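You operate a simulated robot arm through the tools that you are given. There is no shell and no other tool. Be economical: measure what you need, move in short steps, check, and stop when the job is done.

You run a simulated robot arm. Do the job below in one go: nothing can be reset, and whatever is moved stays where it is left.

Task
Brush the crumbs off the two-part mould, set its lid on and pin it with both thin dowels.
Fine: blue dowel in the aisle-side hole, green in the wall-side hole, down to their collars; brush back where it stood. Set down upright: brass brush. What is to be rubbed or washed off counts as gone when no trace of it is left.

Only the result counts: the job must be done as asked and must still hold three seconds after the hand-in. Knocking over, shifting, dropping, spilling or breaking anything else fails it. Lids that push on must go on centred and level and be pressed home; caps that screw on are set level and turned clockwise until they are tight.

Robot
A 7-joint arm with a two-finger parallel gripper on a trunk, on a base that drives. Base frame: it is fixed to the floor where the robot stands at the start and does not move with it; the origin is under the middle of the robot, x ahead of it, y to its left, z up. Readings come in cm, degrees, newtons and seconds.
With the tool pointing down near the work surface it reaches from about 30 to 74 cm from the robot's upright axis, wherever it stands. Its first joint turns from -115.0 to 115.0 degrees. Places, roughly: far dowel hole [50, 60, 90]; near dowel hole [40, 50, 90]. Payload 3.91 kg.
The TCP is the grasp point between the finger pads, 3 cm short of the fingertips. In the tool frame z runs along the fingers and y along their closing line. The gripper opens to 11 cm. The fingers are 2 cm wide and 1 cm thick; the gripper's body (4.8 by 11.2 cm) begins 5.5 cm behind the TCP.
Orientation is told as [roll, pitch, yaw] about the base's x, y, z axes, in that order, counted from this pose: with the fingers straight down and closing along the base's y, the tool's x points along the base's -x, its y along +y and its z along -z.

Tools
- The arm moves only by the tool apply_moves. Its argument "rows" is a list of rows, each an object (a shift or turn left out is 0, a gripper value left out holds the last) with "translation": the shift along the tool's x, y, z in units of 20 mm (1.0 is 20 mm), a list of three; "rotation": the turn, a rotation vector about the tool's x, y, z in units of 5 degrees (1.0 is 5 degrees), a list of three; "claw": the finger opening in cm, from 0 to 11. In form: [{"translation": [x, y, z], "rotation": [ax, ay, az], "claw": claw}, ...]. A call has 1 to 20 rows; each row shifts and turns the commanded pose from where the row before left it, along the tool's axes as they then stand. A call with a number of a shift or a turn outside -1 to 1 is refused whole. Each row takes 0.2 s and may step no farther than 5 cm and 8.6 degrees from the row before; otherwise, or with a gripper value out of range, the whole call is refused. Where a pose cannot be reached the arm comes as near as it can. A force on the tool above 40 N (or 10 N above the force at the start of the call, whichever is more), or a blocked arm, ends the call early, and 0.2 s more pass. Each finger travels about 10.8 cm/s and halts on what it meets, pressing with about 27 N; the grip force reading is that of the motor and also rises with nothing between the fingers. The clock runs only during rows and for 0.2 s after the last one: add rows that do not move to give the fingers time. It gives the time, the measured TCP pose, the force on the tool (base axes), the opening and the grip force at its end, in the units of the frame above (readings bear some noise), with the torque about the TCP (base axes, N m) and any sound that the robot's microphone picked up.
- Cameras (640 x 400 px; columns grow to the right, rows downward): "scene" is now at [0.08, 18.47, 174.72]; the picture's right is [0.49, -0.87, 0.00], its down [-0.74, -0.41, -0.53] and it looks along [0.46, 0.26, -0.85] (base axes); focal length 293 px, centre (320, 200). "wrist" rides on the gripper at [7.2, 1.7, -10.3] in the tool frame; the picture's right is [-0.23, 0.97, 0.00], its down [-0.76, -0.18, -0.62] and it looks along [-0.61, -0.14, 0.78] (tool axes); focal length 222 px, centre (320, 200).
- camera(camera): a new picture of that camera. The clock stands still meanwhile.
- raise_lower(by): slides the trunk up (or, below 0, down) by that many cm; the arm and the scene camera ride with it, the base frame stays. It gives what a move gives, with no picture.
- drive_base(legs): drives the robot by 1 to 6 legs, each [ahead, turn to the left] in cm and degrees, along the robot's own axes; the way and the turn of a leg run together, so that a leg with both is an arc; at most 150 cm and 180 degrees a leg. The arm and the cameras ride along, it lands a little off, and it stops where it bumps. It gives what a move gives.
- pan_tilt(pan, tilt): turns the head with the scene camera to pan (to the left, within 155 degrees either way) and tilt (down, from -29 to 69), counted from straight ahead of the robot. It gives what a move gives.
- point_at(camera, pixels): for up to 12 pixels [column, row] of the newest picture of that camera ("zoom" is the newest enlarged one), the place [x, y, z] in the base frame of the surface seen there, good to about 0.2 cm. The clock stands still meanwhile.
- zoom(camera, box): a new picture of the part [left, top, right, bottom] of that camera's present view, enlarged. The clock stands still meanwhile.
- finish_job(): hands the job in; it is judged then, once.

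Keep the steps short. Do not move on a guess: measure, check each grasp and each placing, and mend mistakes. In all there are 80 turns and 48 pictures (those below and enlarged ones count). Leave the gripper open and the arm clear of the work at the hand-in unless told otherwise, and finish with a single line.

The tools are called after "Request:" by a JSON object that holds its "fn" and its "kwargs". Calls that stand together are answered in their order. apply_moves: Moves the arm, as the interface text tells. Its arguments: {"type":"object","properties":{"rows":{"type":"array"}},"required":["rows"]} The other tools are called the same way: raise_lower (by) slides the trunk up or down; drive_base (legs) drives the base; pan_tilt (pan, tilt) turns the head that bears the scene camera; camera (camera) takes a picture; point_at (camera, pixels) gives the place of the surface under pixels of a picture; zoom (camera, box) takes an enlarged picture of a part of a camera's view; finish_job () hands the job in.

At the start:

```text
time_s: 0.0
eef_pos: [18.83, 34.95, 121.77]
tcp_rot: [0.0, 0.0, -0.3]
wrist_force: [0.0, -0.1, -0.4]
torque: [-0.02, 0.0, -0.01]
opening: 10.99
finger_force: 0.1
trunk travel left (down, up): [-87.5, 11.5]
robot x, y, heading: [-0.18, 0.06, 0.4]
head pan, tilt: [29.2, 57.9]
```

scene: 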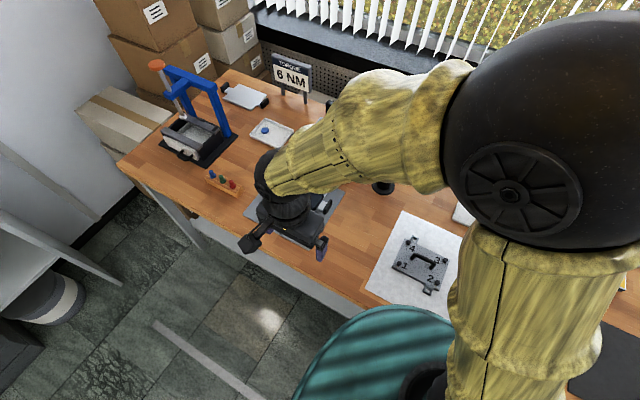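
wrist: 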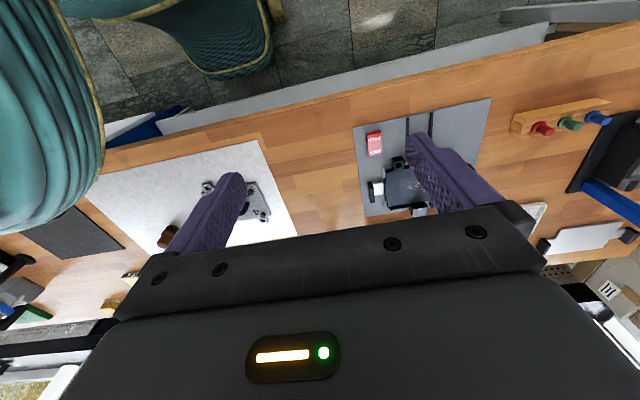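

The arm hides part of the bench, so I'll enlarge the scene and wrist views to identify the parts.

Request:
{"fn": "zoom", "kwargs": {"camera": "scene", "box": [140, 40, 360, 260]}}

Request:
{"fn": "zoom", "kwargs": {"camera": "wrist", "box": [320, 70, 640, 270]}}

Request:
{"fn": "zoom", "kwargs": {"camera": "scene", "box": [340, 160, 480, 320]}}

```text
1.82 times, centred on (250, 150) of scene
```

zoom: 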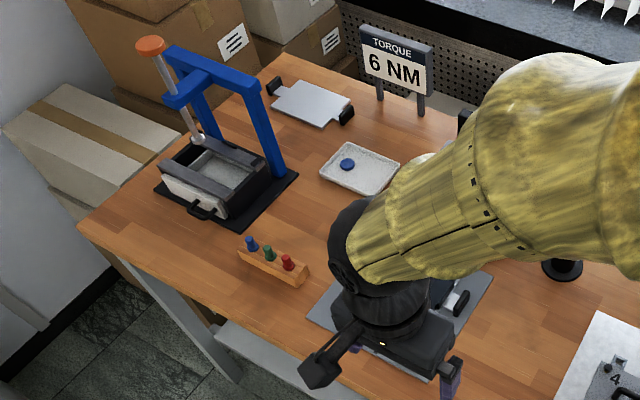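

```text
2.00 times, centred on (480, 170) of wrist
```

zoom: 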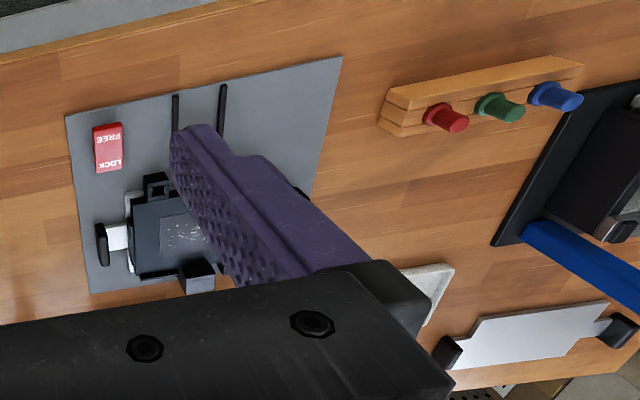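

```text
2.50 times, centred on (410, 240) of scene
```

zoom: 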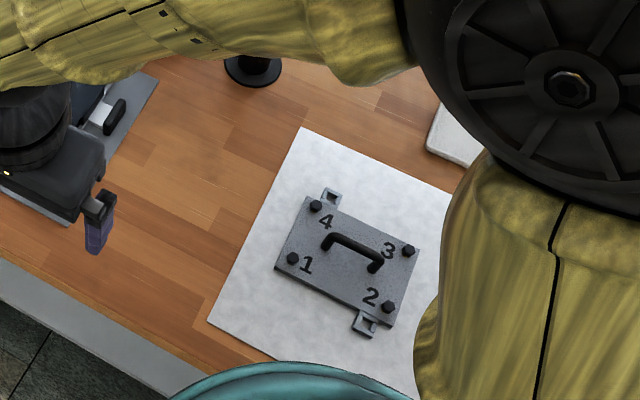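

Grey plate with the mould base sits under the gripper; lid on the white mat; dowels in a rack. I'll measure key points, then move the arm aside (toward -y) to see the mould.

Request:
{"fn": "point_at", "kwargs": {"camera": "scene", "pixels": [[213, 172], [222, 177], [233, 183], [422, 260], [412, 240], [434, 270], [427, 291], [265, 130], [383, 187], [340, 205]]}}

Request:
{"fn": "apply_moves", "kwargs": {"rows": [{"translation": [0, -1, -1]}, {"translation": [0, -1, -1]}, {"translation": [0, -1, -1]}, {"translation": [0, -1, -1]}, {"translation": [0, -1, 0]}, {"translation": [0, -1, 0]}, {"translation": [0, -1, 0]}, {"translation": [0, -1, 0]}, {"translation": [0, -1, 0]}, {"translation": [0, -1, 0]}, {"translation": [0, -1, 0]}, {"translation": [0, -1, 0]}, {"translation": [0, -1, 0]}, {"translation": [0, -1, 0]}, {"translation": [0, -1, 0]}, {"translation": [0, -1, 0]}]}}

Request:
{"fn": "camera", "kwargs": {"camera": "scene"}}

```text
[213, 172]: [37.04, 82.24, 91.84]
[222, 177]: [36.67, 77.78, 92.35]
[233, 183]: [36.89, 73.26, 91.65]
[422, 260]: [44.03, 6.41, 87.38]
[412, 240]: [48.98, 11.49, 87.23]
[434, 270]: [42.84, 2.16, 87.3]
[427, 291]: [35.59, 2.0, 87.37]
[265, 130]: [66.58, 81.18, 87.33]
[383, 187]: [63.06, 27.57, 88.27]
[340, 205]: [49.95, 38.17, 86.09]
```

```text
time_s: 3.4
eef_pos: [23.07, 6.2, 130.08]
tcp_rot: [0.0, 0.2, -0.3]
wrist_force: [0.1, -0.1, -0.3]
torque: [0.03, -0.02, 0.02]
opening: 10.99
finger_force: 0.1
out of reach, approached as far as the arm can: row 11, 12, 13, 14, 15, 16
trunk travel left (down, up): [-87.5, 11.5]
robot x, y, heading: [0.01, 0.12, -0.1]
head pan, tilt: [29.2, 57.9]
```

```text
42 pictures are left
```

scene: 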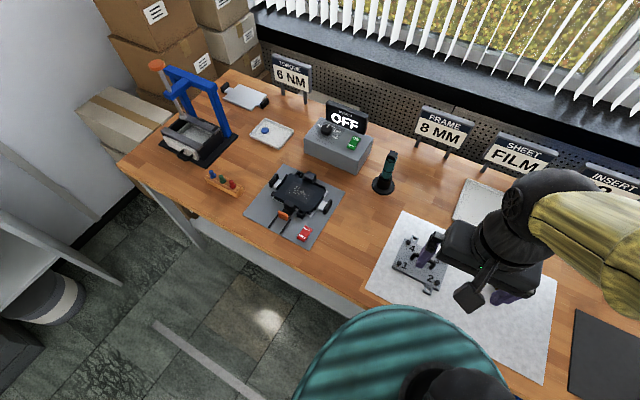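

Now the mould, a stand with a brush at (385,172), and a box reading OFF are visible. Enlarging each.

Request:
{"fn": "zoom", "kwargs": {"camera": "scene", "box": [235, 155, 355, 255]}}

Request:
{"fn": "point_at", "kwargs": {"camera": "zoom", "pixels": [[320, 200], [260, 120], [455, 190], [212, 180], [370, 250], [250, 240], [480, 265], [300, 95], [350, 180], [420, 120], [180, 80], [410, 280]]}}

Request:
{"fn": "zoom", "kwargs": {"camera": "scene", "box": [300, 90, 420, 210]}}

```text
4.00 times, centred on (295, 205) of scene
```

zoom: 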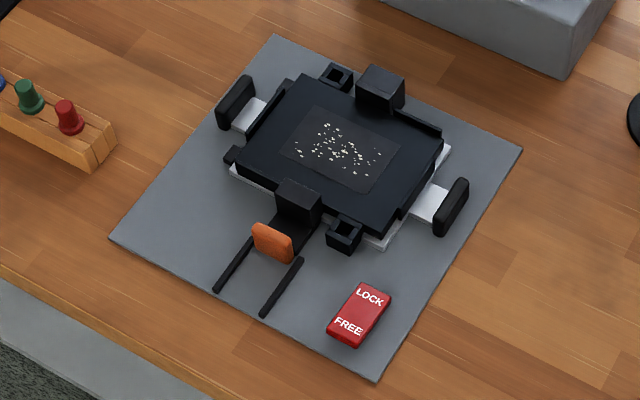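

```text
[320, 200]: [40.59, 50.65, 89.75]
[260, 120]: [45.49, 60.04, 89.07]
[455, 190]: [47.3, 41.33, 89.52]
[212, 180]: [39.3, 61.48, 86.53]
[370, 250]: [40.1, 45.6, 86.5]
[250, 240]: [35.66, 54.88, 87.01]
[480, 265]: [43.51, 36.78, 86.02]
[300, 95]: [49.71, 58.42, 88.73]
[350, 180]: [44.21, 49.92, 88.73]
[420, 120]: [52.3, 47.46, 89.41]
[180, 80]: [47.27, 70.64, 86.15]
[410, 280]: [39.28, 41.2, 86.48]
```

```text
3.33 times, centred on (360, 150) of scene
```

zoom: 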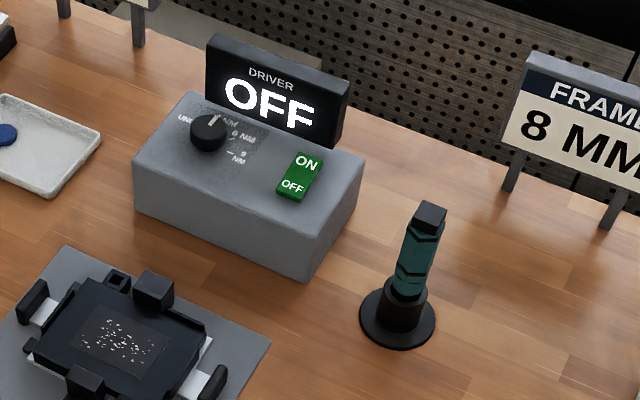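

The teal tool is probably the driver, not a brush. I'll look to the right for the brass brush and spot other items.

Request:
{"fn": "pan_tilt", "kwargs": {"pan": -20, "tilt": 50}}

Request:
{"fn": "camera", "kwargs": {"camera": "scene"}}

Request:
{"fn": "camera", "kwargs": {"camera": "wrist"}}

```text
time_s: 4.6
eef_pos: [23.09, 6.25, 129.82]
tcp_rot: [-0.2, 0.2, -0.3]
wrist_force: [-0.1, -1.4, -0.9]
torque: [0.0, 0.04, 0.02]
opening: 11.0
finger_force: 0.0
trunk travel left (down, up): [-87.5, 11.5]
robot x, y, heading: [0.06, -0.19, -0.0]
head pan, tilt: [-20.0, 50.0]
```

```text
39 pictures are left
```

scene: 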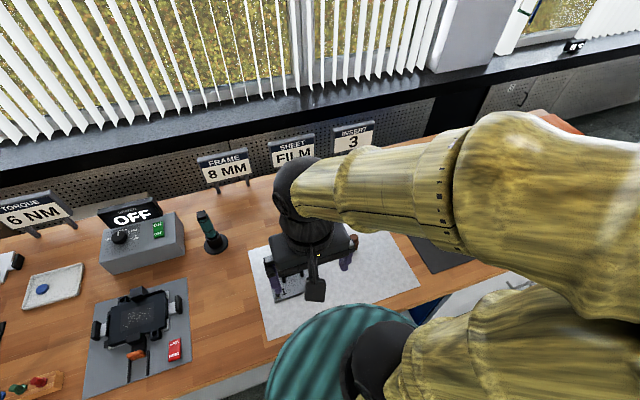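

```text
38 pictures are left
```

wrist: 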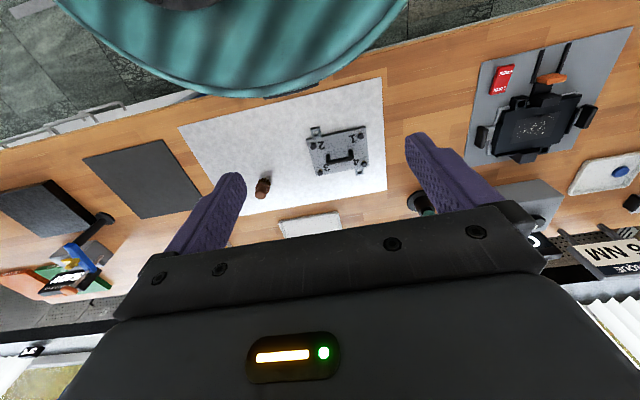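

A small upright brown thing at wrist (263,187) could be the brush; enlarging and measuring it with the lid.

Request:
{"fn": "zoom", "kwargs": {"camera": "wrist", "box": [220, 110, 380, 210]}}

Request:
{"fn": "point_at", "kwargs": {"camera": "zoom", "pixels": [[175, 295], [165, 330], [180, 275], [388, 92], [545, 235], [590, 85], [588, 215], [358, 138], [365, 238], [480, 190], [460, 160]]}}

Request:
{"fn": "zoom", "kwargs": {"camera": "wrist", "box": [0, 160, 240, 310]}}

```text
4.00 times, centred on (300, 160) of wrist
```

zoom: 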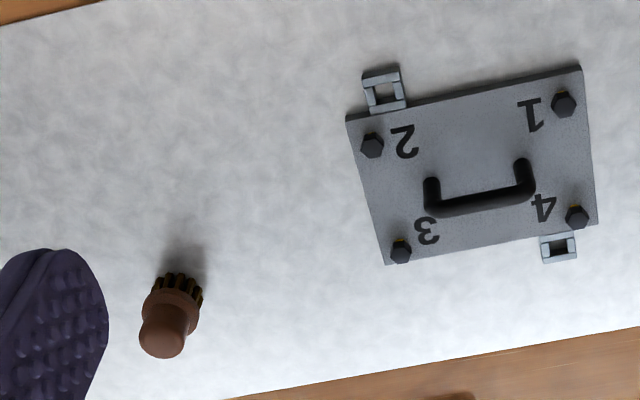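

```text
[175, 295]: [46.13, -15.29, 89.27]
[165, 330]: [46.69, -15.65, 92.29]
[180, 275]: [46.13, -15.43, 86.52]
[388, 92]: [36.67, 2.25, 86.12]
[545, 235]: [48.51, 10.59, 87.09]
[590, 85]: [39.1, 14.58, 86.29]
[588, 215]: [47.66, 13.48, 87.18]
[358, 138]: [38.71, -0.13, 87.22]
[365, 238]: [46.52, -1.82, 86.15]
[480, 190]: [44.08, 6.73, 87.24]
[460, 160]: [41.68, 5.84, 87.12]
```

```text
2.67 times, centred on (120, 235) of wrist
```

zoom: 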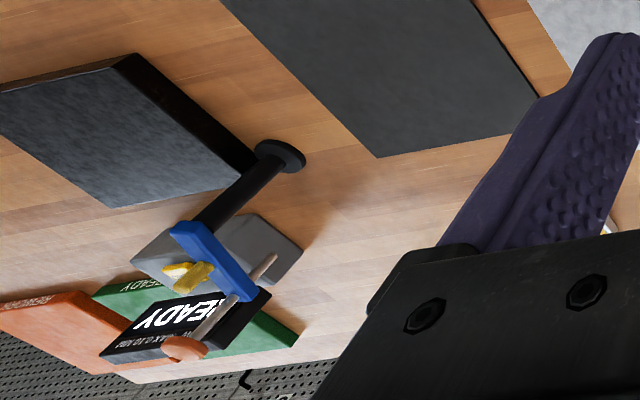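

The brush stands upright at about [46.4, -15.5], bristles down. From robot y≈32 everything is in reach, so I'll turn left, drive along the bench and turn back.

Request:
{"fn": "drive_base", "kwargs": {"legs": [[0, 90], [32, 0], [0, -90]]}}

Request:
{"fn": "pan_tilt", "kwargs": {"pan": 10, "tilt": 60}}

Request:
{"fn": "camera", "kwargs": {"camera": "scene"}}

Request:
{"fn": "camera", "kwargs": {"camera": "wrist"}}

```text
time_s: 18.1
eef_pos: [23.77, 37.62, 129.97]
tcp_rot: [-0.2, 0.2, -1.6]
wrist_force: [-0.5, 0.4, -0.1]
torque: [0.0, 0.0, 0.0]
opening: 11.01
finger_force: 0.1
trunk travel left (down, up): [-87.5, 11.5]
robot x, y, heading: [0.25, 31.74, -1.4]
head pan, tilt: [-20.0, 50.0]
```

```text
time_s: 19.0
eef_pos: [23.73, 37.75, 129.87]
tcp_rot: [-0.1, 0.2, -1.6]
wrist_force: [0.0, -1.1, 0.0]
torque: [0.01, -0.01, -0.01]
opening: 10.97
finger_force: 0.1
trunk travel left (down, up): [-87.5, 11.5]
robot x, y, heading: [0.22, 31.84, -1.6]
head pan, tilt: [10.0, 60.0]
```

```text
35 pictures are left
```

scene: 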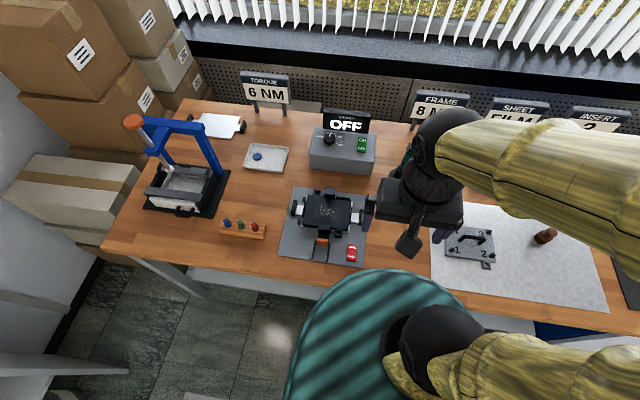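

```text
34 pictures are left
```

wrist: 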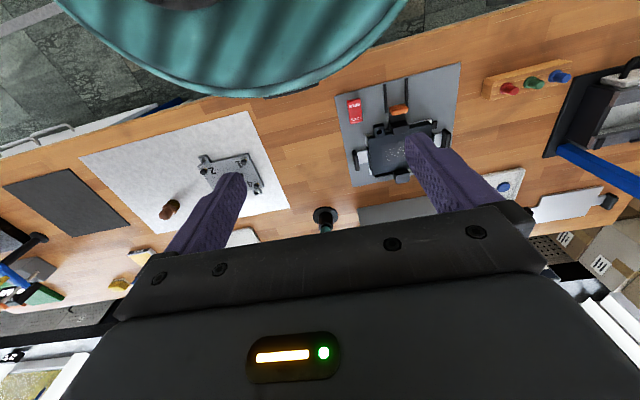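

Everything is in view. Enlarging the mould and the lid/brush area for precise measurements.

Request:
{"fn": "zoom", "kwargs": {"camera": "scene", "box": [280, 178, 376, 274]}}

Request:
{"fn": "point_at", "kwargs": {"camera": "zoom", "pixels": [[200, 92], [390, 253], [360, 270], [250, 235], [310, 150], [280, 320], [480, 470], [215, 150], [160, 230], [470, 170], [390, 105], [365, 75]]}}

Request:
{"fn": "zoom", "kwargs": {"camera": "scene", "box": [430, 205, 570, 275]}}

Request:
{"fn": "point_at", "kwargs": {"camera": "zoom", "pixels": [[500, 165], [530, 140], [560, 125], [510, 150], [545, 130], [262, 275], [120, 85], [140, 190], [210, 180], [80, 245], [270, 220]]}}

```text
4.17 times, centred on (328, 226) of scene
```

zoom: 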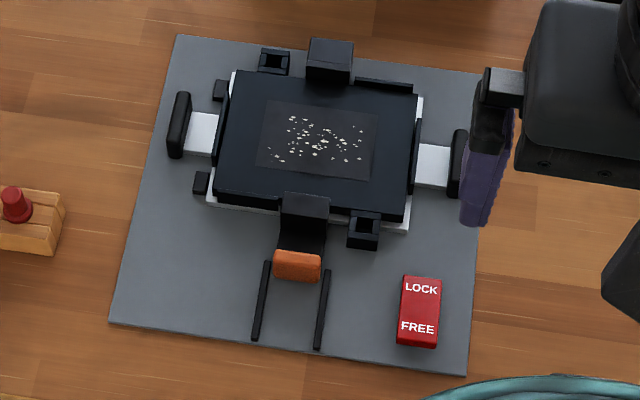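

```text
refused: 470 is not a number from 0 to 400
```

```text
4.57 times, centred on (500, 240) of scene
```

zoom: 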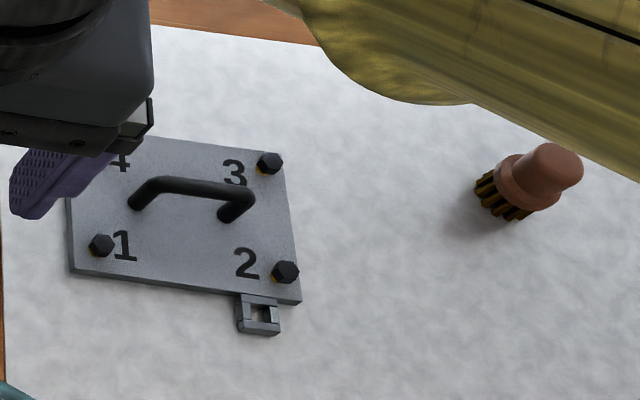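

```text
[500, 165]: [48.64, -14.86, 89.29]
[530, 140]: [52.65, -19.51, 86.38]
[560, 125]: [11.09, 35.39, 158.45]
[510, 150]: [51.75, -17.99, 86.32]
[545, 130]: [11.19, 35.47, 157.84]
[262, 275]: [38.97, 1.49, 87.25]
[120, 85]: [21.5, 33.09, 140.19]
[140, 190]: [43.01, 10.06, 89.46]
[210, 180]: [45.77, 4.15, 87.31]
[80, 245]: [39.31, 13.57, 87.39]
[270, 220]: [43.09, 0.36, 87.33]
```

Measure mould points through the scene picture (converted pixels), and the brush knob.

Request:
{"fn": "point_at", "kwargs": {"camera": "zoom", "pixels": [[555, 165], [525, 185], [500, 200], [560, 185], [570, 165], [540, 155], [190, 185], [150, 182], [225, 192], [260, 320], [260, 300]]}}

Request:
{"fn": "point_at", "kwargs": {"camera": "scene", "pixels": [[317.2, 192.7], [338.5, 230.6], [314.5, 195.4], [336, 237.5], [328, 212], [323.2, 229], [304, 222], [308, 197.5], [348.5, 230], [350.6, 201], [330.4, 189.5], [322.5, 239.5]]}}

```text
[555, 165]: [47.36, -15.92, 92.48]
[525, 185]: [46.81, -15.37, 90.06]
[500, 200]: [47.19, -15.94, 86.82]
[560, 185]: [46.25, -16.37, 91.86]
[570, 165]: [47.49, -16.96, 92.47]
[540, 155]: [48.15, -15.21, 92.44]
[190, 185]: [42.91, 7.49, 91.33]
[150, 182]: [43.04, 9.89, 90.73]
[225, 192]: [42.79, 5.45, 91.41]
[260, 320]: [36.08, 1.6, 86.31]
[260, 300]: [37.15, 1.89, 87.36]
```

```text
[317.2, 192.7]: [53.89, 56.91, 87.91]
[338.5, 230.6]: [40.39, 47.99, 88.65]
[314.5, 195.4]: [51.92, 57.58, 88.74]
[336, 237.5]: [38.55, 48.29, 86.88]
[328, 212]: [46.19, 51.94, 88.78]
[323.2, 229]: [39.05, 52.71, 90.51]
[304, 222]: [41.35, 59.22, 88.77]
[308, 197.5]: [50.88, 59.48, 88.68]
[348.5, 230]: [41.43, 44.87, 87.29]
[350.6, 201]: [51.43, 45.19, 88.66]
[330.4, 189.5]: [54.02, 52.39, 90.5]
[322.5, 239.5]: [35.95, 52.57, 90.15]
```

Brush axis ≈[47.2,-16.1], knob top ≈92.6. Squaring yaw and moving toward it at height.

Request:
{"fn": "apply_moves", "kwargs": {"rows": [{"rotation": [0, 0, -0.32]}, {"translation": [-0.5, -1, 0]}, {"translation": [-0.5, -1, 0]}, {"translation": [-0.5, -1, 0]}, {"translation": [-0.5, -1, 0]}, {"translation": [-0.5, -1, 0]}, {"translation": [-0.5, -1, 0]}, {"translation": [-0.5, -1, 0]}, {"translation": [-0.5, -1, 0]}, {"translation": [-0.5, -1, 0]}, {"translation": [-0.5, -1, 0]}, {"translation": [-0.5, -1, 0]}, {"translation": [-0.5, -1, 0]}, {"translation": [-0.5, -1, 0]}, {"translation": [-0.5, -1, 0]}, {"translation": [-0.5, -1, 0]}, {"translation": [-0.5, -1, 0]}, {"translation": [-0.5, -1, 0]}, {"translation": [-0.5, -1, 0]}, {"translation": [-0.5, -1, 0]}]}}

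Request:
{"fn": "raise_lower", "kwargs": {"by": -22}}

```text
time_s: 23.2
eef_pos: [42.74, -0.37, 129.86]
tcp_rot: [0.0, 0.2, -0.1]
wrist_force: [0.2, -0.3, -0.1]
torque: [0.02, 0.05, 0.01]
opening: 10.98
finger_force: 0.1
trunk travel left (down, up): [-87.5, 11.5]
robot x, y, heading: [0.52, 31.86, -1.5]
head pan, tilt: [10.0, 60.0]
```

```text
time_s: 25.6
eef_pos: [42.7, -0.35, 107.9]
tcp_rot: [-0.1, 0.2, -0.1]
wrist_force: [0.5, 0.3, -0.4]
torque: [0.0, 0.01, 0.0]
opening: 10.98
finger_force: 0.1
trunk travel left (down, up): [-65.5, 33.5]
robot x, y, heading: [0.35, 31.87, -1.3]
head pan, tilt: [10.0, 60.0]
```

Moving over the brush, still above it (target [47.2,-16.1,100]), with the fingers at 6 cm, then a wrist picture.

Request:
{"fn": "apply_moves", "kwargs": {"rows": [{"translation": [-0.28, -1, 0], "claw": 6}, {"translation": [-0.28, -1, 0]}, {"translation": [-0.28, -1, 0]}, {"translation": [-0.28, -1, 0]}, {"translation": [-0.28, -1, 0.5]}, {"translation": [-0.28, -1, 0.5]}, {"translation": [-0.28, -1, 1]}, {"translation": [-0.29, -0.87, 1]}, {"translation": [0, 0, 0.9]}]}}

Request:
{"fn": "camera", "kwargs": {"camera": "wrist"}}

```text
time_s: 27.6
eef_pos: [47.42, -16.22, 100.13]
tcp_rot: [0.1, 0.2, -0.1]
wrist_force: [0.7, -0.3, -1.1]
torque: [0.0, -0.01, -0.02]
opening: 5.99
finger_force: 0.0
trunk travel left (down, up): [-65.5, 33.5]
robot x, y, heading: [0.33, 32.0, -1.5]
head pan, tilt: [10.0, 60.0]
```

```text
31 pictures are left
```

wrist: 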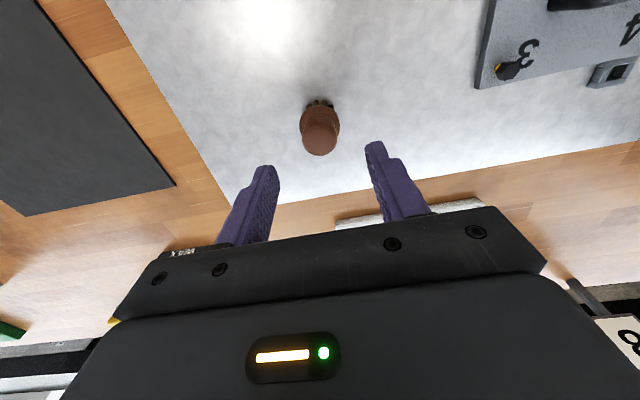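

The knob top's centre (320,137) coincides with the projected tool axis. Descending to TCP z≈91 and closing.

Request:
{"fn": "apply_moves", "kwargs": {"rows": [{"translation": [0, 0, 1]}, {"translation": [0, 0, 1]}, {"translation": [0, 0, 1]}, {"translation": [0, 0, 1]}, {"translation": [0, 0, 0.55]}, {}]}}

Request:
{"fn": "point_at", "kwargs": {"camera": "wrist", "pixels": [[320, 137], [310, 135], [332, 137], [320, 125], [320, 150]]}}

Request:
{"fn": "apply_moves", "kwargs": {"rows": [{"claw": 4.5}, {"claw": 3}, {"claw": 1.5}, {"claw": 1}, {}]}}

Request:
{"fn": "camera", "kwargs": {"camera": "wrist"}}

```text
time_s: 28.9
eef_pos: [47.12, -16.1, 90.88]
tcp_rot: [-0.1, 0.1, -0.1]
wrist_force: [-0.7, -0.6, 0.1]
torque: [0.03, 0.0, 0.02]
opening: 6.0
finger_force: 0.0
trunk travel left (down, up): [-65.5, 33.5]
robot x, y, heading: [0.49, 32.09, -1.6]
head pan, tilt: [10.0, 60.0]
```

```text
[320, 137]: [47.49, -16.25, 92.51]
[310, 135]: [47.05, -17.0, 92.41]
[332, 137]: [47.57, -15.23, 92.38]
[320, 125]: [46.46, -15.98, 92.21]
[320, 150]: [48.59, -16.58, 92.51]
```

```text
time_s: 30.1
eef_pos: [47.23, -16.22, 90.92]
tcp_rot: [0.0, 0.2, 0.0]
wrist_force: [0.4, 0.2, -0.2]
torque: [0.01, 0.02, -0.01]
opening: 3.89
finger_force: 27.5
trunk travel left (down, up): [-65.5, 33.5]
robot x, y, heading: [0.3, 32.16, -1.6]
head pan, tilt: [10.0, 60.0]
```

```text
30 pictures are left
```

wrist: 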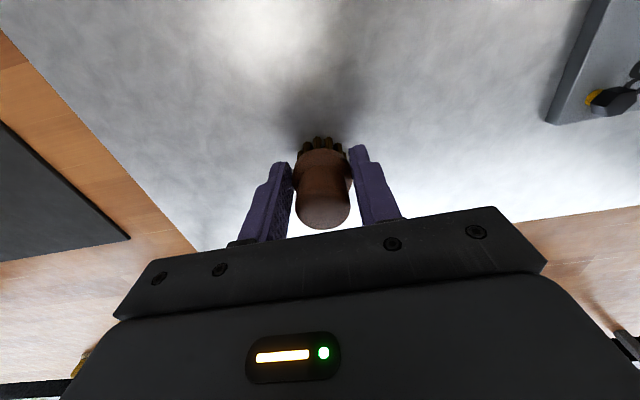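

Brush held (3.89 cm opening, 27 N). Lifting 8 cm and travelling left to the mould.

Request:
{"fn": "apply_moves", "kwargs": {"rows": [{"translation": [0, 0, -1]}, {"translation": [0, 0, -1]}, {"translation": [0, 0, -1]}, {"translation": [0, 0, -1]}, {"translation": [0, 1, 0]}, {"translation": [0, 1, 0]}, {"translation": [0, 1, 0]}, {"translation": [0, 1, 0]}, {"translation": [0, 1, 0]}, {"translation": [0, 1, 0]}, {"translation": [0, 1, 0]}, {"translation": [0, 1, 0]}, {"translation": [0, 1, 0]}, {"translation": [0, 1, 0]}, {"translation": [0, 1, 0]}, {"translation": [0, 1, 0]}, {"translation": [0, 1, 0]}, {"translation": [0, 1, 0]}, {"translation": [0, 1, 0]}]}}

Request:
{"fn": "apply_moves", "kwargs": {"rows": [{"translation": [0, 1, 0]}, {"translation": [0, 1, 0]}, {"translation": [0, 1, 0]}, {"translation": [0, 1, 0]}, {"translation": [0, 1, 0]}, {"translation": [0, 1, 0]}, {"translation": [0, 1, 0]}, {"translation": [0, 1, 0]}, {"translation": [0, 1, 0]}, {"translation": [0, 1, 0]}, {"translation": [0, 1, 0]}, {"translation": [0, 1, 0]}, {"translation": [0, 1, 0]}, {"translation": [0, 1, 0]}, {"translation": [0, 1, 0]}, {"translation": [0, 1, 0]}, {}]}}

Request:
{"fn": "zoom", "kwargs": {"camera": "wrist", "box": [160, 0, 480, 240]}}

```text
time_s: 34.1
eef_pos: [46.93, 13.84, 98.83]
tcp_rot: [-0.1, 0.3, -0.1]
wrist_force: [-0.4, 0.9, -1.0]
torque: [-0.04, 0.01, 0.01]
opening: 2.97
finger_force: 26.8
trunk travel left (down, up): [-65.5, 33.5]
robot x, y, heading: [0.29, 31.79, -1.5]
head pan, tilt: [10.0, 60.0]
```

```text
time_s: 37.8
eef_pos: [47.25, 46.01, 98.92]
tcp_rot: [-0.1, 0.3, -0.1]
wrist_force: [-0.3, 0.0, -0.8]
torque: [0.0, 0.01, -0.01]
opening: 2.98
finger_force: 27.3
trunk travel left (down, up): [-65.5, 33.5]
robot x, y, heading: [0.38, 32.07, -1.7]
head pan, tilt: [10.0, 60.0]
```

```text
1.67 times, centred on (320, 120) of wrist
```

zoom: 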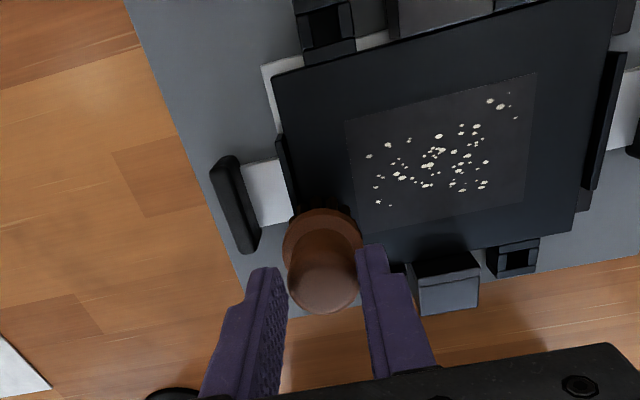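

The opening dropped to 2.97: the collar slipped below the tips and it's now held by the knob. I'll measure crumb extents and view the brush from the scene camera.

Request:
{"fn": "point_at", "kwargs": {"camera": "zoom", "pixels": [[368, 156], [378, 203], [500, 100], [485, 185], [517, 118], [438, 135], [345, 120], [360, 235], [536, 75], [320, 290], [320, 225]]}}

Request:
{"fn": "zoom", "kwargs": {"camera": "scene", "box": [280, 150, 400, 270]}}

```text
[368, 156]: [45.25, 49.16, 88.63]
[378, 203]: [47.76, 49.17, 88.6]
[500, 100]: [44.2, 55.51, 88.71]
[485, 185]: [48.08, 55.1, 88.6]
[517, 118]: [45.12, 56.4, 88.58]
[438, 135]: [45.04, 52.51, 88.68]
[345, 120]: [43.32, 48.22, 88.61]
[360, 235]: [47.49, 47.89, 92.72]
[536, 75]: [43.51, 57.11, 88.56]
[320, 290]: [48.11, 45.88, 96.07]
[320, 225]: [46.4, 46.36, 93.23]
```

```text
3.33 times, centred on (340, 210) of scene
```

zoom: 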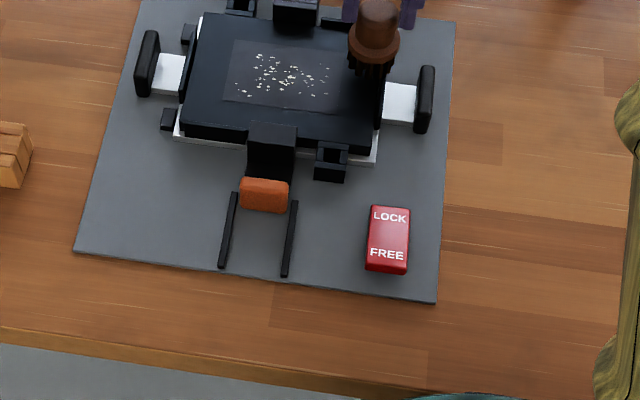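

Checking where the bristles and knob are relative to the fingertips.

Request:
{"fn": "point_at", "kwargs": {"camera": "zoom", "pixels": [[375, 8], [375, 25], [372, 45], [370, 65], [365, 72], [350, 10], [408, 12], [390, 70]]}}

Request:
{"fn": "point_at", "kwargs": {"camera": "wrist", "pixels": [[320, 175], [320, 140]]}}

```text
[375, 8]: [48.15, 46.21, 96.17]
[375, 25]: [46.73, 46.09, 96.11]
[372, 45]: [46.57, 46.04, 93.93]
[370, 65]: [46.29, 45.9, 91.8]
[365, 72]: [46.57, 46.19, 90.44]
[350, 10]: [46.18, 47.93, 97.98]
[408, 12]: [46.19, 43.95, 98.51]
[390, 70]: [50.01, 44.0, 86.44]
```

```text
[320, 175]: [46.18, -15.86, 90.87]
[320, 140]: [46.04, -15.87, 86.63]
```

It hangs by its last 0.3 cm. I'll shift onto the mould's crumb-free end (y≈48), lower gently until bristles touch.

Request:
{"fn": "apply_moves", "kwargs": {"rows": [{"translation": [0, 0.5, 0]}, {"translation": [0, 0.5, 0]}, {"translation": [0, 0, 0.2]}, {"translation": [0, 0, 0.1]}, {"translation": [0, 0, 0.1]}, {}]}}

```text
time_s: 39.1
eef_pos: [47.2, 47.97, 98.19]
tcp_rot: [0.0, 0.2, 0.0]
wrist_force: [0.3, 0.2, -0.3]
torque: [-0.01, 0.02, 0.0]
opening: 2.97
finger_force: 27.0
trunk travel left (down, up): [-65.5, 33.5]
robot x, y, heading: [0.63, 32.04, -1.5]
head pan, tilt: [10.0, 60.0]
```

Lowering in 1 mm rows.

Request:
{"fn": "apply_moves", "kwargs": {"rows": [{"translation": [0, 0, 0.05]}, {"translation": [0, 0, 0.05]}, {"translation": [0, 0, 0.05]}, {}]}}

Request:
{"fn": "zoom", "kwargs": {"camera": "scene", "box": [300, 150, 400, 250]}}

Request:
{"fn": "point_at", "kwargs": {"camera": "zoom", "pixels": [[330, 90], [330, 75], [340, 60], [330, 110], [330, 120], [325, 130]]}}

```text
time_s: 40.1
eef_pos: [47.28, 47.83, 97.78]
tcp_rot: [-0.1, 0.2, -0.1]
wrist_force: [-0.9, -0.5, -1.2]
torque: [0.02, 0.0, -0.04]
opening: 2.99
finger_force: 26.7
trunk travel left (down, up): [-65.5, 33.5]
robot x, y, heading: [0.28, 31.97, -1.5]
head pan, tilt: [10.0, 60.0]
```

```text
4.00 times, centred on (350, 200) of scene
```

zoom: 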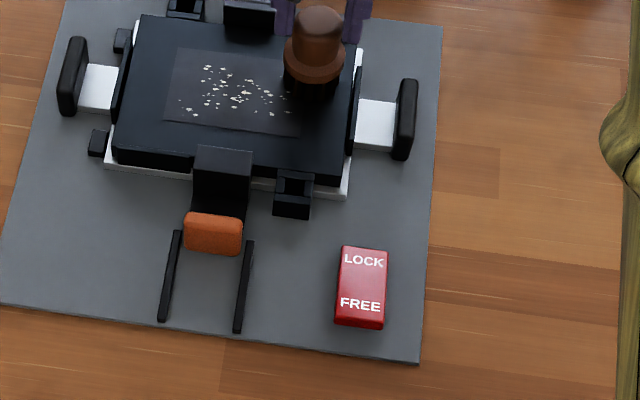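

```text
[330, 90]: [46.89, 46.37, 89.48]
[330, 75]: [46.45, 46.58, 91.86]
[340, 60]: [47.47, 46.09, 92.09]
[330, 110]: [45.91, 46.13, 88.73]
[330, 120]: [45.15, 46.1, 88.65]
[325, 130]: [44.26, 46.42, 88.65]
```

Bristles are about touching (−1.2 N; collar top ≈92.1). Opening, lowering 2.1 cm so tips sit just above the collar, regripping the knob.

Request:
{"fn": "apply_moves", "kwargs": {"rows": [{"translation": [0, 0, 0.03], "claw": 3.4}, {"claw": 5}, {}, {"translation": [0, 0, 0.5]}, {"translation": [0, 0, 0.5]}, {}, {"claw": 4}, {"claw": 3}, {"claw": 1}, {}, {}]}}

Request:
{"fn": "zoom", "kwargs": {"camera": "wrist", "box": [220, 80, 420, 240]}}

```text
time_s: 42.5
eef_pos: [47.32, 47.83, 95.73]
tcp_rot: [-0.1, 0.1, -0.1]
wrist_force: [0.5, 0.6, 0.0]
torque: [0.04, 0.01, -0.01]
opening: 2.97
finger_force: 26.9
trunk travel left (down, up): [-65.5, 33.5]
robot x, y, heading: [0.72, 31.95, -1.8]
head pan, tilt: [10.0, 60.0]
```

```text
2.50 times, centred on (320, 160) of wrist
```

zoom: 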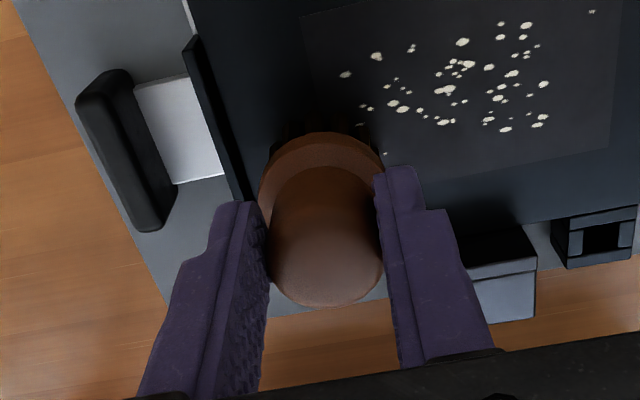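

Good grip. Pressing ~1.5 mm and sweeping along y in lanes x≈48, 46.3, 44.6.

Request:
{"fn": "apply_moves", "kwargs": {"rows": [{"translation": [-0.35, 0, 0.07]}, {"translation": [0, 0.8, 0]}, {"translation": [0, 0.8, 0]}, {"translation": [0, 0.8, 0]}, {"translation": [0, 0.8, 0]}, {"translation": [0, 0.8, 0]}, {"translation": [0, 0.6, 0]}, {"translation": [0.85, 0, 0]}, {"translation": [0, -0.8, 0]}, {"translation": [0, -0.8, 0]}, {"translation": [0, -0.8, 0]}, {"translation": [0, -0.8, 0]}, {"translation": [0, -0.8, 0]}, {"translation": [0, -0.6, 0]}]}}

Request:
{"fn": "apply_moves", "kwargs": {"rows": [{"translation": [0.85, 0, 0]}, {"translation": [0, 0.8, 0]}, {"translation": [0, 0.8, 0]}, {"translation": [0, 0.8, 0]}, {"translation": [0, 0.8, 0]}, {"translation": [0, 0.8, 0]}, {"translation": [0, 0.6, 0]}, {}]}}

Request:
{"fn": "camera", "kwargs": {"camera": "wrist"}}

```text
time_s: 45.5
eef_pos: [46.31, 47.95, 95.72]
tcp_rot: [0.0, 0.2, -0.1]
wrist_force: [0.4, 2.5, 10.3]
torque: [0.18, -0.08, -0.01]
opening: 2.97
finger_force: 27.4
trunk travel left (down, up): [-65.5, 33.5]
robot x, y, heading: [0.29, 32.0, -1.6]
head pan, tilt: [10.0, 60.0]
```

```text
time_s: 47.4
eef_pos: [44.57, 57.11, 95.67]
tcp_rot: [-0.1, 0.1, -0.2]
wrist_force: [1.1, -1.6, 6.7]
torque: [-0.06, -0.03, -0.01]
opening: 2.98
finger_force: 27.4
trunk travel left (down, up): [-65.5, 33.5]
robot x, y, heading: [0.38, 31.85, -1.7]
head pan, tilt: [10.0, 60.0]
```

```text
25 pictures are left
```

wrist: 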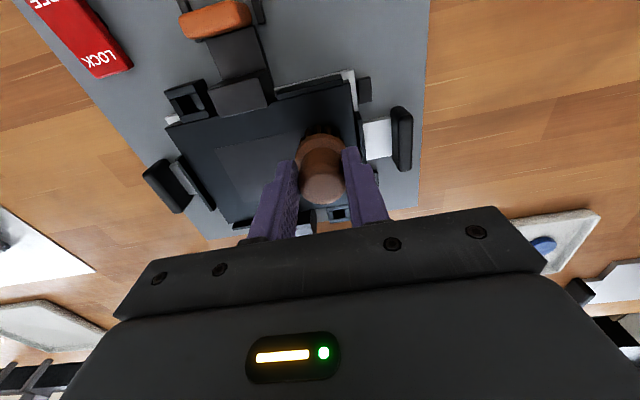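

Crumbs seem gone; one more overlapping pass, then lift and inspect.

Request:
{"fn": "apply_moves", "kwargs": {"rows": [{"translation": [-0.6, 0, 0]}, {"translation": [-0.6, 0, 0]}, {"translation": [-0.6, 0, 0]}, {"translation": [-0.4, 0, 0]}, {"translation": [0, -0.8, 0]}, {"translation": [0, -0.8, 0]}, {"translation": [0, -0.8, 0]}, {"translation": [0, -0.8, 0]}, {"translation": [0, -0.8, 0]}, {"translation": [0, -0.6, 0]}, {"translation": [0.8, 0, 0]}, {"translation": [0.2, 0.8, 0]}, {"translation": [0, 0.8, 0]}, {"translation": [0, 0.8, 0]}, {"translation": [0, 0.8, 0]}, {"translation": [0, 0.8, 0]}, {"translation": [0.7, 0.6, 0]}]}}

Request:
{"fn": "apply_moves", "kwargs": {"rows": [{"translation": [0.5, 0, 0]}, {"translation": [0, -0.8, 0]}, {"translation": [0, -0.8, 0]}, {"translation": [0, -0.8, 0]}, {"translation": [0, -0.8, 0]}, {"translation": [0, -0.8, 0]}, {"translation": [0, -0.6, 0]}, {"translation": [0, 0, -1]}, {"translation": [0, 0, -1]}, {"translation": [0, -1, -1]}, {"translation": [0, -1, 0]}, {"translation": [0, -1, 0]}, {}]}}

Request:
{"fn": "zoom", "kwargs": {"camera": "wrist", "box": [320, 0, 600, 200]}}

```text
time_s: 51.0
eef_pos: [45.55, 57.06, 95.54]
tcp_rot: [0.0, 0.1, 0.0]
wrist_force: [0.0, 0.0, 9.5]
torque: [0.04, -0.11, 0.0]
opening: 2.97
finger_force: 27.1
trunk travel left (down, up): [-65.5, 33.5]
robot x, y, heading: [0.12, 31.95, -1.4]
head pan, tilt: [10.0, 60.0]
```

```text
time_s: 53.8
eef_pos: [44.36, 41.75, 101.5]
tcp_rot: [-0.1, 0.2, -0.1]
wrist_force: [0.6, -0.7, -0.6]
torque: [0.02, -0.04, 0.0]
opening: 2.95
finger_force: 26.7
trunk travel left (down, up): [-65.5, 33.5]
robot x, y, heading: [0.68, 32.0, -1.8]
head pan, tilt: [10.0, 60.0]
```

```text
2.00 times, centred on (460, 100) of wrist
```

zoom: 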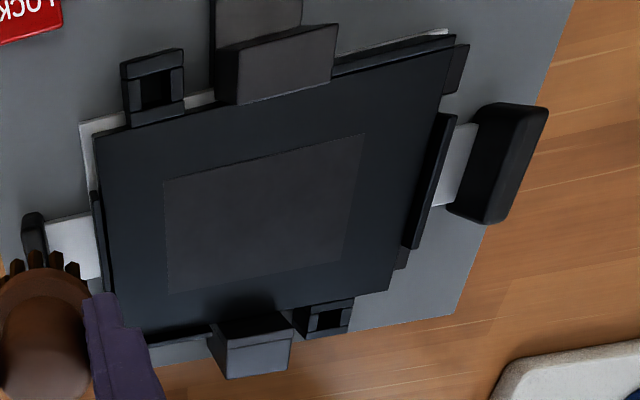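

The face is clean. Measuring sockets from this view, then taking the brush back.

Request:
{"fn": "point_at", "kwargs": {"camera": "zoom", "pixels": [[155, 88], [328, 316], [154, 120], [152, 58], [330, 335], [100, 135], [150, 335], [388, 290], [445, 75], [278, 85], [250, 315], [312, 210]]}}

Request:
{"fn": "apply_moves", "kwargs": {"rows": [{"translation": [-0.07, -1, 0]}, {"translation": [-0.07, -1, 0]}, {"translation": [-0.07, -1, 0]}, {"translation": [-0.07, -1, 0]}, {"translation": [-0.07, -1, 0]}, {"translation": [-0.07, -1, 0]}, {"translation": [-0.07, -1, 0]}, {"translation": [-0.07, -1, 0]}, {"translation": [-0.07, -1, 0]}, {"translation": [-0.07, -1, 0]}, {"translation": [-0.07, -1, 0]}, {"translation": [-0.07, -1, 0]}, {"translation": [-0.07, -1, 0]}, {"translation": [-0.07, -1, 0]}, {"translation": [-0.07, -1, 0]}, {"translation": [-0.07, -1, 0]}, {"translation": [-0.07, -1, 0]}, {"translation": [-0.07, -1, 0]}, {"translation": [-0.07, -1, 0]}, {"translation": [-0.07, -1, 0]}]}}

Request:
{"fn": "apply_moves", "kwargs": {"rows": [{"translation": [0, -1, 0]}, {"translation": [0, -1, 0]}, {"translation": [0, -1, 0]}, {"translation": [0, -1, 0]}, {"translation": [0, -1, 0]}, {"translation": [0, -1, 0]}, {"translation": [0, -1, 0]}, {"translation": [0, -1, 0]}, {"translation": [0, -1, 0]}, {"translation": [0, 0, 1]}, {"translation": [0, 0, 1]}, {"translation": [0, 0, 1]}, {}]}}

```text
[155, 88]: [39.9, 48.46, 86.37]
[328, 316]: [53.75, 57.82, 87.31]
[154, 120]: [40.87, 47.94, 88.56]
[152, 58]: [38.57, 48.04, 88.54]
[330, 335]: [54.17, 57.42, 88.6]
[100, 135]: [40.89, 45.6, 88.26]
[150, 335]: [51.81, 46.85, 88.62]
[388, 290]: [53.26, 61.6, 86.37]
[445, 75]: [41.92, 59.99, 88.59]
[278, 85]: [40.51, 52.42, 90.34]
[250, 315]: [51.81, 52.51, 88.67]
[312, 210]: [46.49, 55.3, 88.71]
```

```text
time_s: 58.0
eef_pos: [47.31, 1.9, 101.59]
tcp_rot: [0.0, 0.2, -0.1]
wrist_force: [0.2, 0.2, -0.4]
torque: [0.01, -0.04, 0.01]
opening: 2.97
finger_force: 27.0
trunk travel left (down, up): [-65.5, 33.5]
robot x, y, heading: [0.48, 32.0, -1.5]
head pan, tilt: [10.0, 60.0]
```

```text
time_s: 60.8
eef_pos: [47.23, -16.13, 95.56]
tcp_rot: [-0.1, 0.2, -0.2]
wrist_force: [-0.1, 0.1, -1.2]
torque: [0.0, 0.05, 0.01]
opening: 2.96
finger_force: 27.2
trunk travel left (down, up): [-65.5, 33.5]
robot x, y, heading: [0.27, 31.85, -1.5]
head pan, tilt: [10.0, 60.0]
```

Above the original spot. Lowering to near 93.4 then in 1 mm rows.

Request:
{"fn": "apply_moves", "kwargs": {"rows": [{"translation": [0, 0, 0.6]}, {"translation": [0, 0, 0.4]}, {"translation": [0, 0, 0.1]}, {"translation": [0, 0, 0.05]}, {}]}}

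```text
time_s: 62.0
eef_pos: [47.18, -16.07, 93.39]
tcp_rot: [0.0, 0.3, -0.2]
wrist_force: [-0.4, 0.4, -0.8]
torque: [-0.01, -0.03, 0.02]
opening: 3.0
finger_force: 27.6
trunk travel left (down, up): [-65.5, 33.5]
robot x, y, heading: [0.64, 31.85, -1.6]
head pan, tilt: [10.0, 60.0]
```

Request:
{"fn": "apply_moves", "kwargs": {"rows": [{"translation": [0, 0, 0.05]}, {"translation": [0, 0, 0.05]}, {"translation": [0, 0, 0.05]}, {}]}}

```text
time_s: 63.0
eef_pos: [47.24, -16.15, 93.22]
tcp_rot: [-0.1, 0.1, -0.1]
wrist_force: [-0.4, 0.9, 9.6]
torque: [0.14, 0.06, -0.04]
opening: 2.97
finger_force: 27.5
trunk travel left (down, up): [-65.5, 33.5]
robot x, y, heading: [0.64, 31.71, -1.3]
head pan, tilt: [10.0, 60.0]
```

Bristles are on the mat. Backing off slightly, opening, rising, then heading over the lid while turning yaw toward +90.

Request:
{"fn": "apply_moves", "kwargs": {"rows": [{"translation": [0, 0, -0.03]}, {"claw": 3.5}, {"claw": 5}, {}, {"translation": [0, 0, -1]}, {"translation": [0, 0, -1]}, {"translation": [0, 0, -1]}, {"translation": [0, 0, -1]}, {"translation": [0, 0, -1]}, {}]}}

Request:
{"fn": "camera", "kwargs": {"camera": "wrist"}}

Request:
{"fn": "apply_moves", "kwargs": {"rows": [{"translation": [0, 1, 0]}, {"translation": [0, 1, 0]}, {"translation": [0, 1, 0]}, {"translation": [0, 1, 0]}, {"translation": [0, 1, 0]}, {"translation": [0, 1, 0]}, {"translation": [0.5, 1, 0]}, {"translation": [0.5, 1, 0]}, {"translation": [0.5, 1, 0]}, {"translation": [0.5, 1, 0]}, {"translation": [0, 1, 0]}, {"translation": [0, 0.8, 0]}]}}

Request:
{"fn": "apply_moves", "kwargs": {"rows": [{"rotation": [0, 0, -1]}, {"rotation": [0, 0, -1]}, {"rotation": [0, 0, -1]}, {"rotation": [0, 0, -1]}, {"rotation": [0, 0, -1]}, {"rotation": [0, 0, -1]}, {"rotation": [0, 0, -1]}, {"rotation": [0, 0, -1]}, {"rotation": [0, 0, -1]}, {"rotation": [0, 0, -1]}, {"rotation": [0, 0, -1]}, {"rotation": [0, 0, -1]}, {"rotation": [0, 0, -1]}, {"rotation": [0, 0, -1]}, {"rotation": [0, 0, -1]}, {"rotation": [0, 0, -1]}, {"rotation": [0, 0, -1]}, {"rotation": [0, 0, -1]}, {}]}}

Request:
{"fn": "camera", "kwargs": {"camera": "wrist"}}

```text
time_s: 65.2
eef_pos: [47.27, -16.22, 103.18]
tcp_rot: [0.0, 0.1, -0.1]
wrist_force: [0.3, 0.2, 0.5]
torque: [0.0, 0.0, -0.01]
opening: 5.01
finger_force: 0.1
trunk travel left (down, up): [-65.5, 33.5]
robot x, y, heading: [0.45, 31.73, -1.6]
head pan, tilt: [10.0, 60.0]
```

```text
23 pictures are left
```

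wrist: 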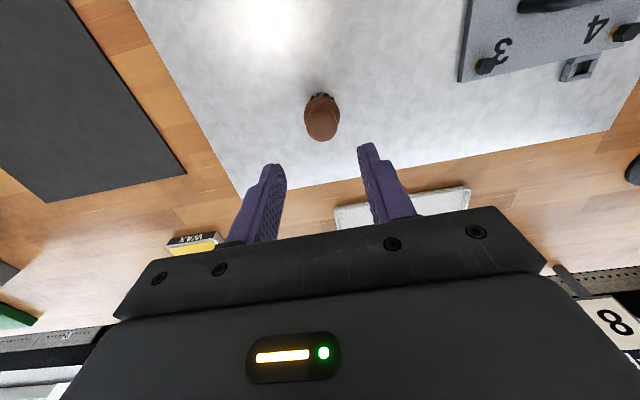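

```text
time_s: 67.8
eef_pos: [43.53, 7.55, 103.12]
tcp_rot: [-0.1, 0.3, -0.2]
wrist_force: [0.1, 0.4, -0.3]
torque: [0.01, 0.02, 0.04]
opening: 5.03
finger_force: 0.0
trunk travel left (down, up): [-65.5, 33.5]
robot x, y, heading: [0.67, 32.24, -1.4]
head pan, tilt: [10.0, 60.0]
```

```text
time_s: 71.8
eef_pos: [43.19, 7.47, 103.18]
tcp_rot: [0.2, 0.0, 89.8]
wrist_force: [-0.1, 0.4, -0.3]
torque: [0.01, 0.0, 0.05]
opening: 4.98
finger_force: 0.1
trunk travel left (down, up): [-65.5, 33.5]
robot x, y, heading: [0.44, 32.04, -1.8]
head pan, tilt: [10.0, 60.0]
```

```text
22 pictures are left
```

wrist: 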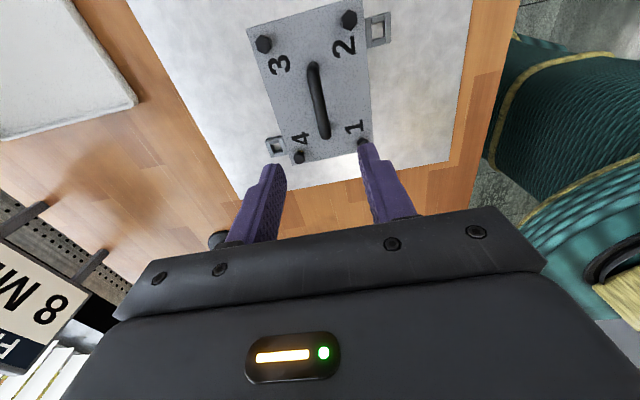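

Brush stands back in place. Enlarging the lid and measuring handle direction and ear holes.

Request:
{"fn": "zoom", "kwargs": {"camera": "wrist", "box": [220, 0, 420, 170]}}

Request:
{"fn": "point_at", "kwargs": {"camera": "wrist", "pixels": [[312, 66], [317, 100], [324, 134], [313, 75], [322, 125], [265, 142], [285, 140], [368, 30], [386, 27], [248, 28], [289, 163], [370, 150]]}}

```text
2.35 times, centred on (320, 85) of wrist
```

zoom: 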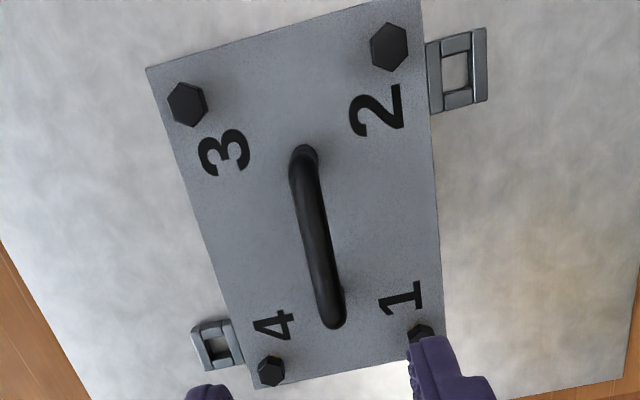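

```text
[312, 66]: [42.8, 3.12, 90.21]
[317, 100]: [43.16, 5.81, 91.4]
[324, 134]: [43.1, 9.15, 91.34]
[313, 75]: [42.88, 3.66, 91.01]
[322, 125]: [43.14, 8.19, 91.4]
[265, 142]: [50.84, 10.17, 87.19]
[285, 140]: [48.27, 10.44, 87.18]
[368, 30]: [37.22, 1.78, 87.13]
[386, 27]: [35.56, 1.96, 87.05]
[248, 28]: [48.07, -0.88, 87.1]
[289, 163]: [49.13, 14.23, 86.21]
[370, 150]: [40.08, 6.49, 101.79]
```

Measuring the lid's ear frames and plate edges.

Request:
{"fn": "point_at", "kwargs": {"camera": "zoom", "pixels": [[435, 78], [481, 65], [456, 38], [460, 102], [200, 347], [237, 343], [213, 325], [222, 366], [150, 70], [422, 5], [252, 385], [440, 300]]}}

```text
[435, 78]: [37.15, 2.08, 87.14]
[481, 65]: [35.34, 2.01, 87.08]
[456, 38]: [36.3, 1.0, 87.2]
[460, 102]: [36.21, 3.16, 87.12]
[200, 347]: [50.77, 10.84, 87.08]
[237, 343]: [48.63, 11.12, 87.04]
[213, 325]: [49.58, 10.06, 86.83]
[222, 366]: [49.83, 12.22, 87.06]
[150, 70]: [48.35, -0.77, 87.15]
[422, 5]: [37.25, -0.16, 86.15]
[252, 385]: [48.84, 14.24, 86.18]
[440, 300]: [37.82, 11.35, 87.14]
```

Lid holes: aisle side [36.25,2.06], wall side [49.7,11.05]. Now the same for the mould sockets in a tight scene enlargement (trunk was lowered, so a fresh view).

Request:
{"fn": "zoom", "kwargs": {"camera": "scene", "box": [285, 140, 375, 196]}}

```text
7.11 times, centred on (330, 168) of scene
```

zoom: 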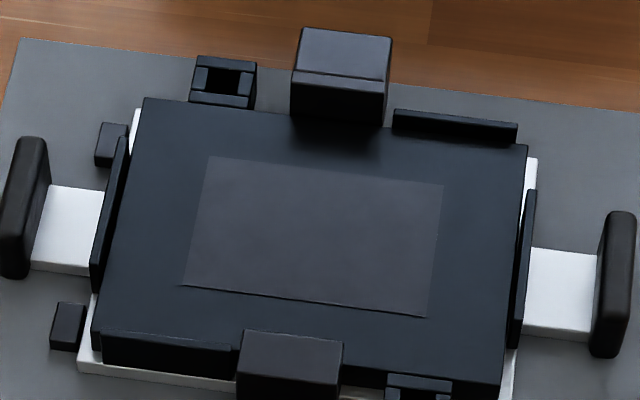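

Request:
{"fn": "point_at", "kwargs": {"camera": "zoom", "pixels": [[200, 80], [247, 80], [225, 63], [222, 100], [145, 101], [526, 148], [498, 382], [97, 326], [330, 130], [300, 318], [118, 200], [525, 260]]}}

Request:
{"fn": "zoom", "kwargs": {"camera": "scene", "box": [300, 170, 370, 210]}}

```text
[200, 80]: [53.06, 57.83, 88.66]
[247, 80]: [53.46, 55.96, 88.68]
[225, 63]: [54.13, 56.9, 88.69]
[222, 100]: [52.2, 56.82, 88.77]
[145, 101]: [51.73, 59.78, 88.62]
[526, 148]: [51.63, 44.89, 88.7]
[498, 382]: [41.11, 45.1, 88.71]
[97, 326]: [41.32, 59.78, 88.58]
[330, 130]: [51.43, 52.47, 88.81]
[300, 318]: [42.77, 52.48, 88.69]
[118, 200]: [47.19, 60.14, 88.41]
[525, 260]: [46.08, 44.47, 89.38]
```

```text
9.14 times, centred on (335, 190) of scene
```

zoom: 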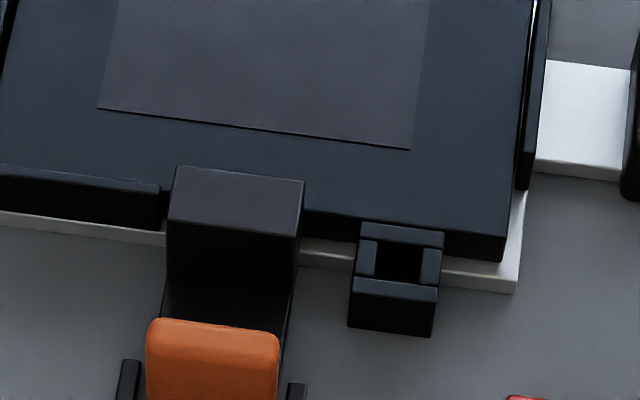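

Request:
{"fn": "point_at", "kwargs": {"camera": "zoom", "pixels": [[366, 258], [431, 266], [402, 235], [394, 290], [400, 262], [175, 170], [302, 183], [168, 222], [298, 235], [8, 168], [158, 186]]}}

```text
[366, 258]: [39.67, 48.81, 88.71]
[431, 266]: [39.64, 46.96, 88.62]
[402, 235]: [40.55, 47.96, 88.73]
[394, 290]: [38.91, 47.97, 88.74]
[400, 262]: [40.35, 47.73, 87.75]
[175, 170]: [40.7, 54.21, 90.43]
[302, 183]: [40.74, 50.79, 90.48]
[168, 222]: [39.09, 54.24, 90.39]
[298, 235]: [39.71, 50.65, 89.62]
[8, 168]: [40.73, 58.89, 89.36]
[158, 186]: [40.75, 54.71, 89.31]
```

Sockets: aisle [39.68,47.9], wall [53.2,56.88] – spacing matches the lid's holes with practically equal yaw. Descending onto the handle centre [43.05,6.5], TCP z≈90.7.

Request:
{"fn": "apply_moves", "kwargs": {"rows": [{"translation": [0.48, 0.05, 0]}, {"translation": [0, 0, 1]}, {"translation": [0, 0, 1]}, {"translation": [0, 0, 1]}, {"translation": [0, 0, 1]}, {"translation": [0, 0, 1]}, {"translation": [0, 0, 1]}, {"translation": [0, 0, 0.24]}, {}]}}

Request:
{"fn": "apply_moves", "kwargs": {"rows": [{"claw": 3.5}, {"claw": 2.5}, {"claw": 1.5}, {"claw": 0.5}, {"claw": 0.2}, {}]}}

```text
time_s: 73.8
eef_pos: [43.27, 6.59, 90.64]
tcp_rot: [0.2, 0.1, 89.9]
wrist_force: [0.3, 0.2, 0.1]
torque: [-0.03, -0.05, -0.02]
opening: 4.97
finger_force: 0.2
trunk travel left (down, up): [-65.5, 33.5]
robot x, y, heading: [0.65, 32.31, -1.5]
head pan, tilt: [10.0, 60.0]
```

```text
time_s: 75.2
eef_pos: [43.1, 6.52, 90.62]
tcp_rot: [0.3, 0.1, 89.9]
wrist_force: [0.0, -0.3, -0.2]
torque: [0.01, -0.02, -0.12]
opening: 1.16
finger_force: 27.0
trunk travel left (down, up): [-65.5, 33.5]
robot x, y, heading: [0.34, 31.83, -1.4]
head pan, tilt: [10.0, 60.0]
```

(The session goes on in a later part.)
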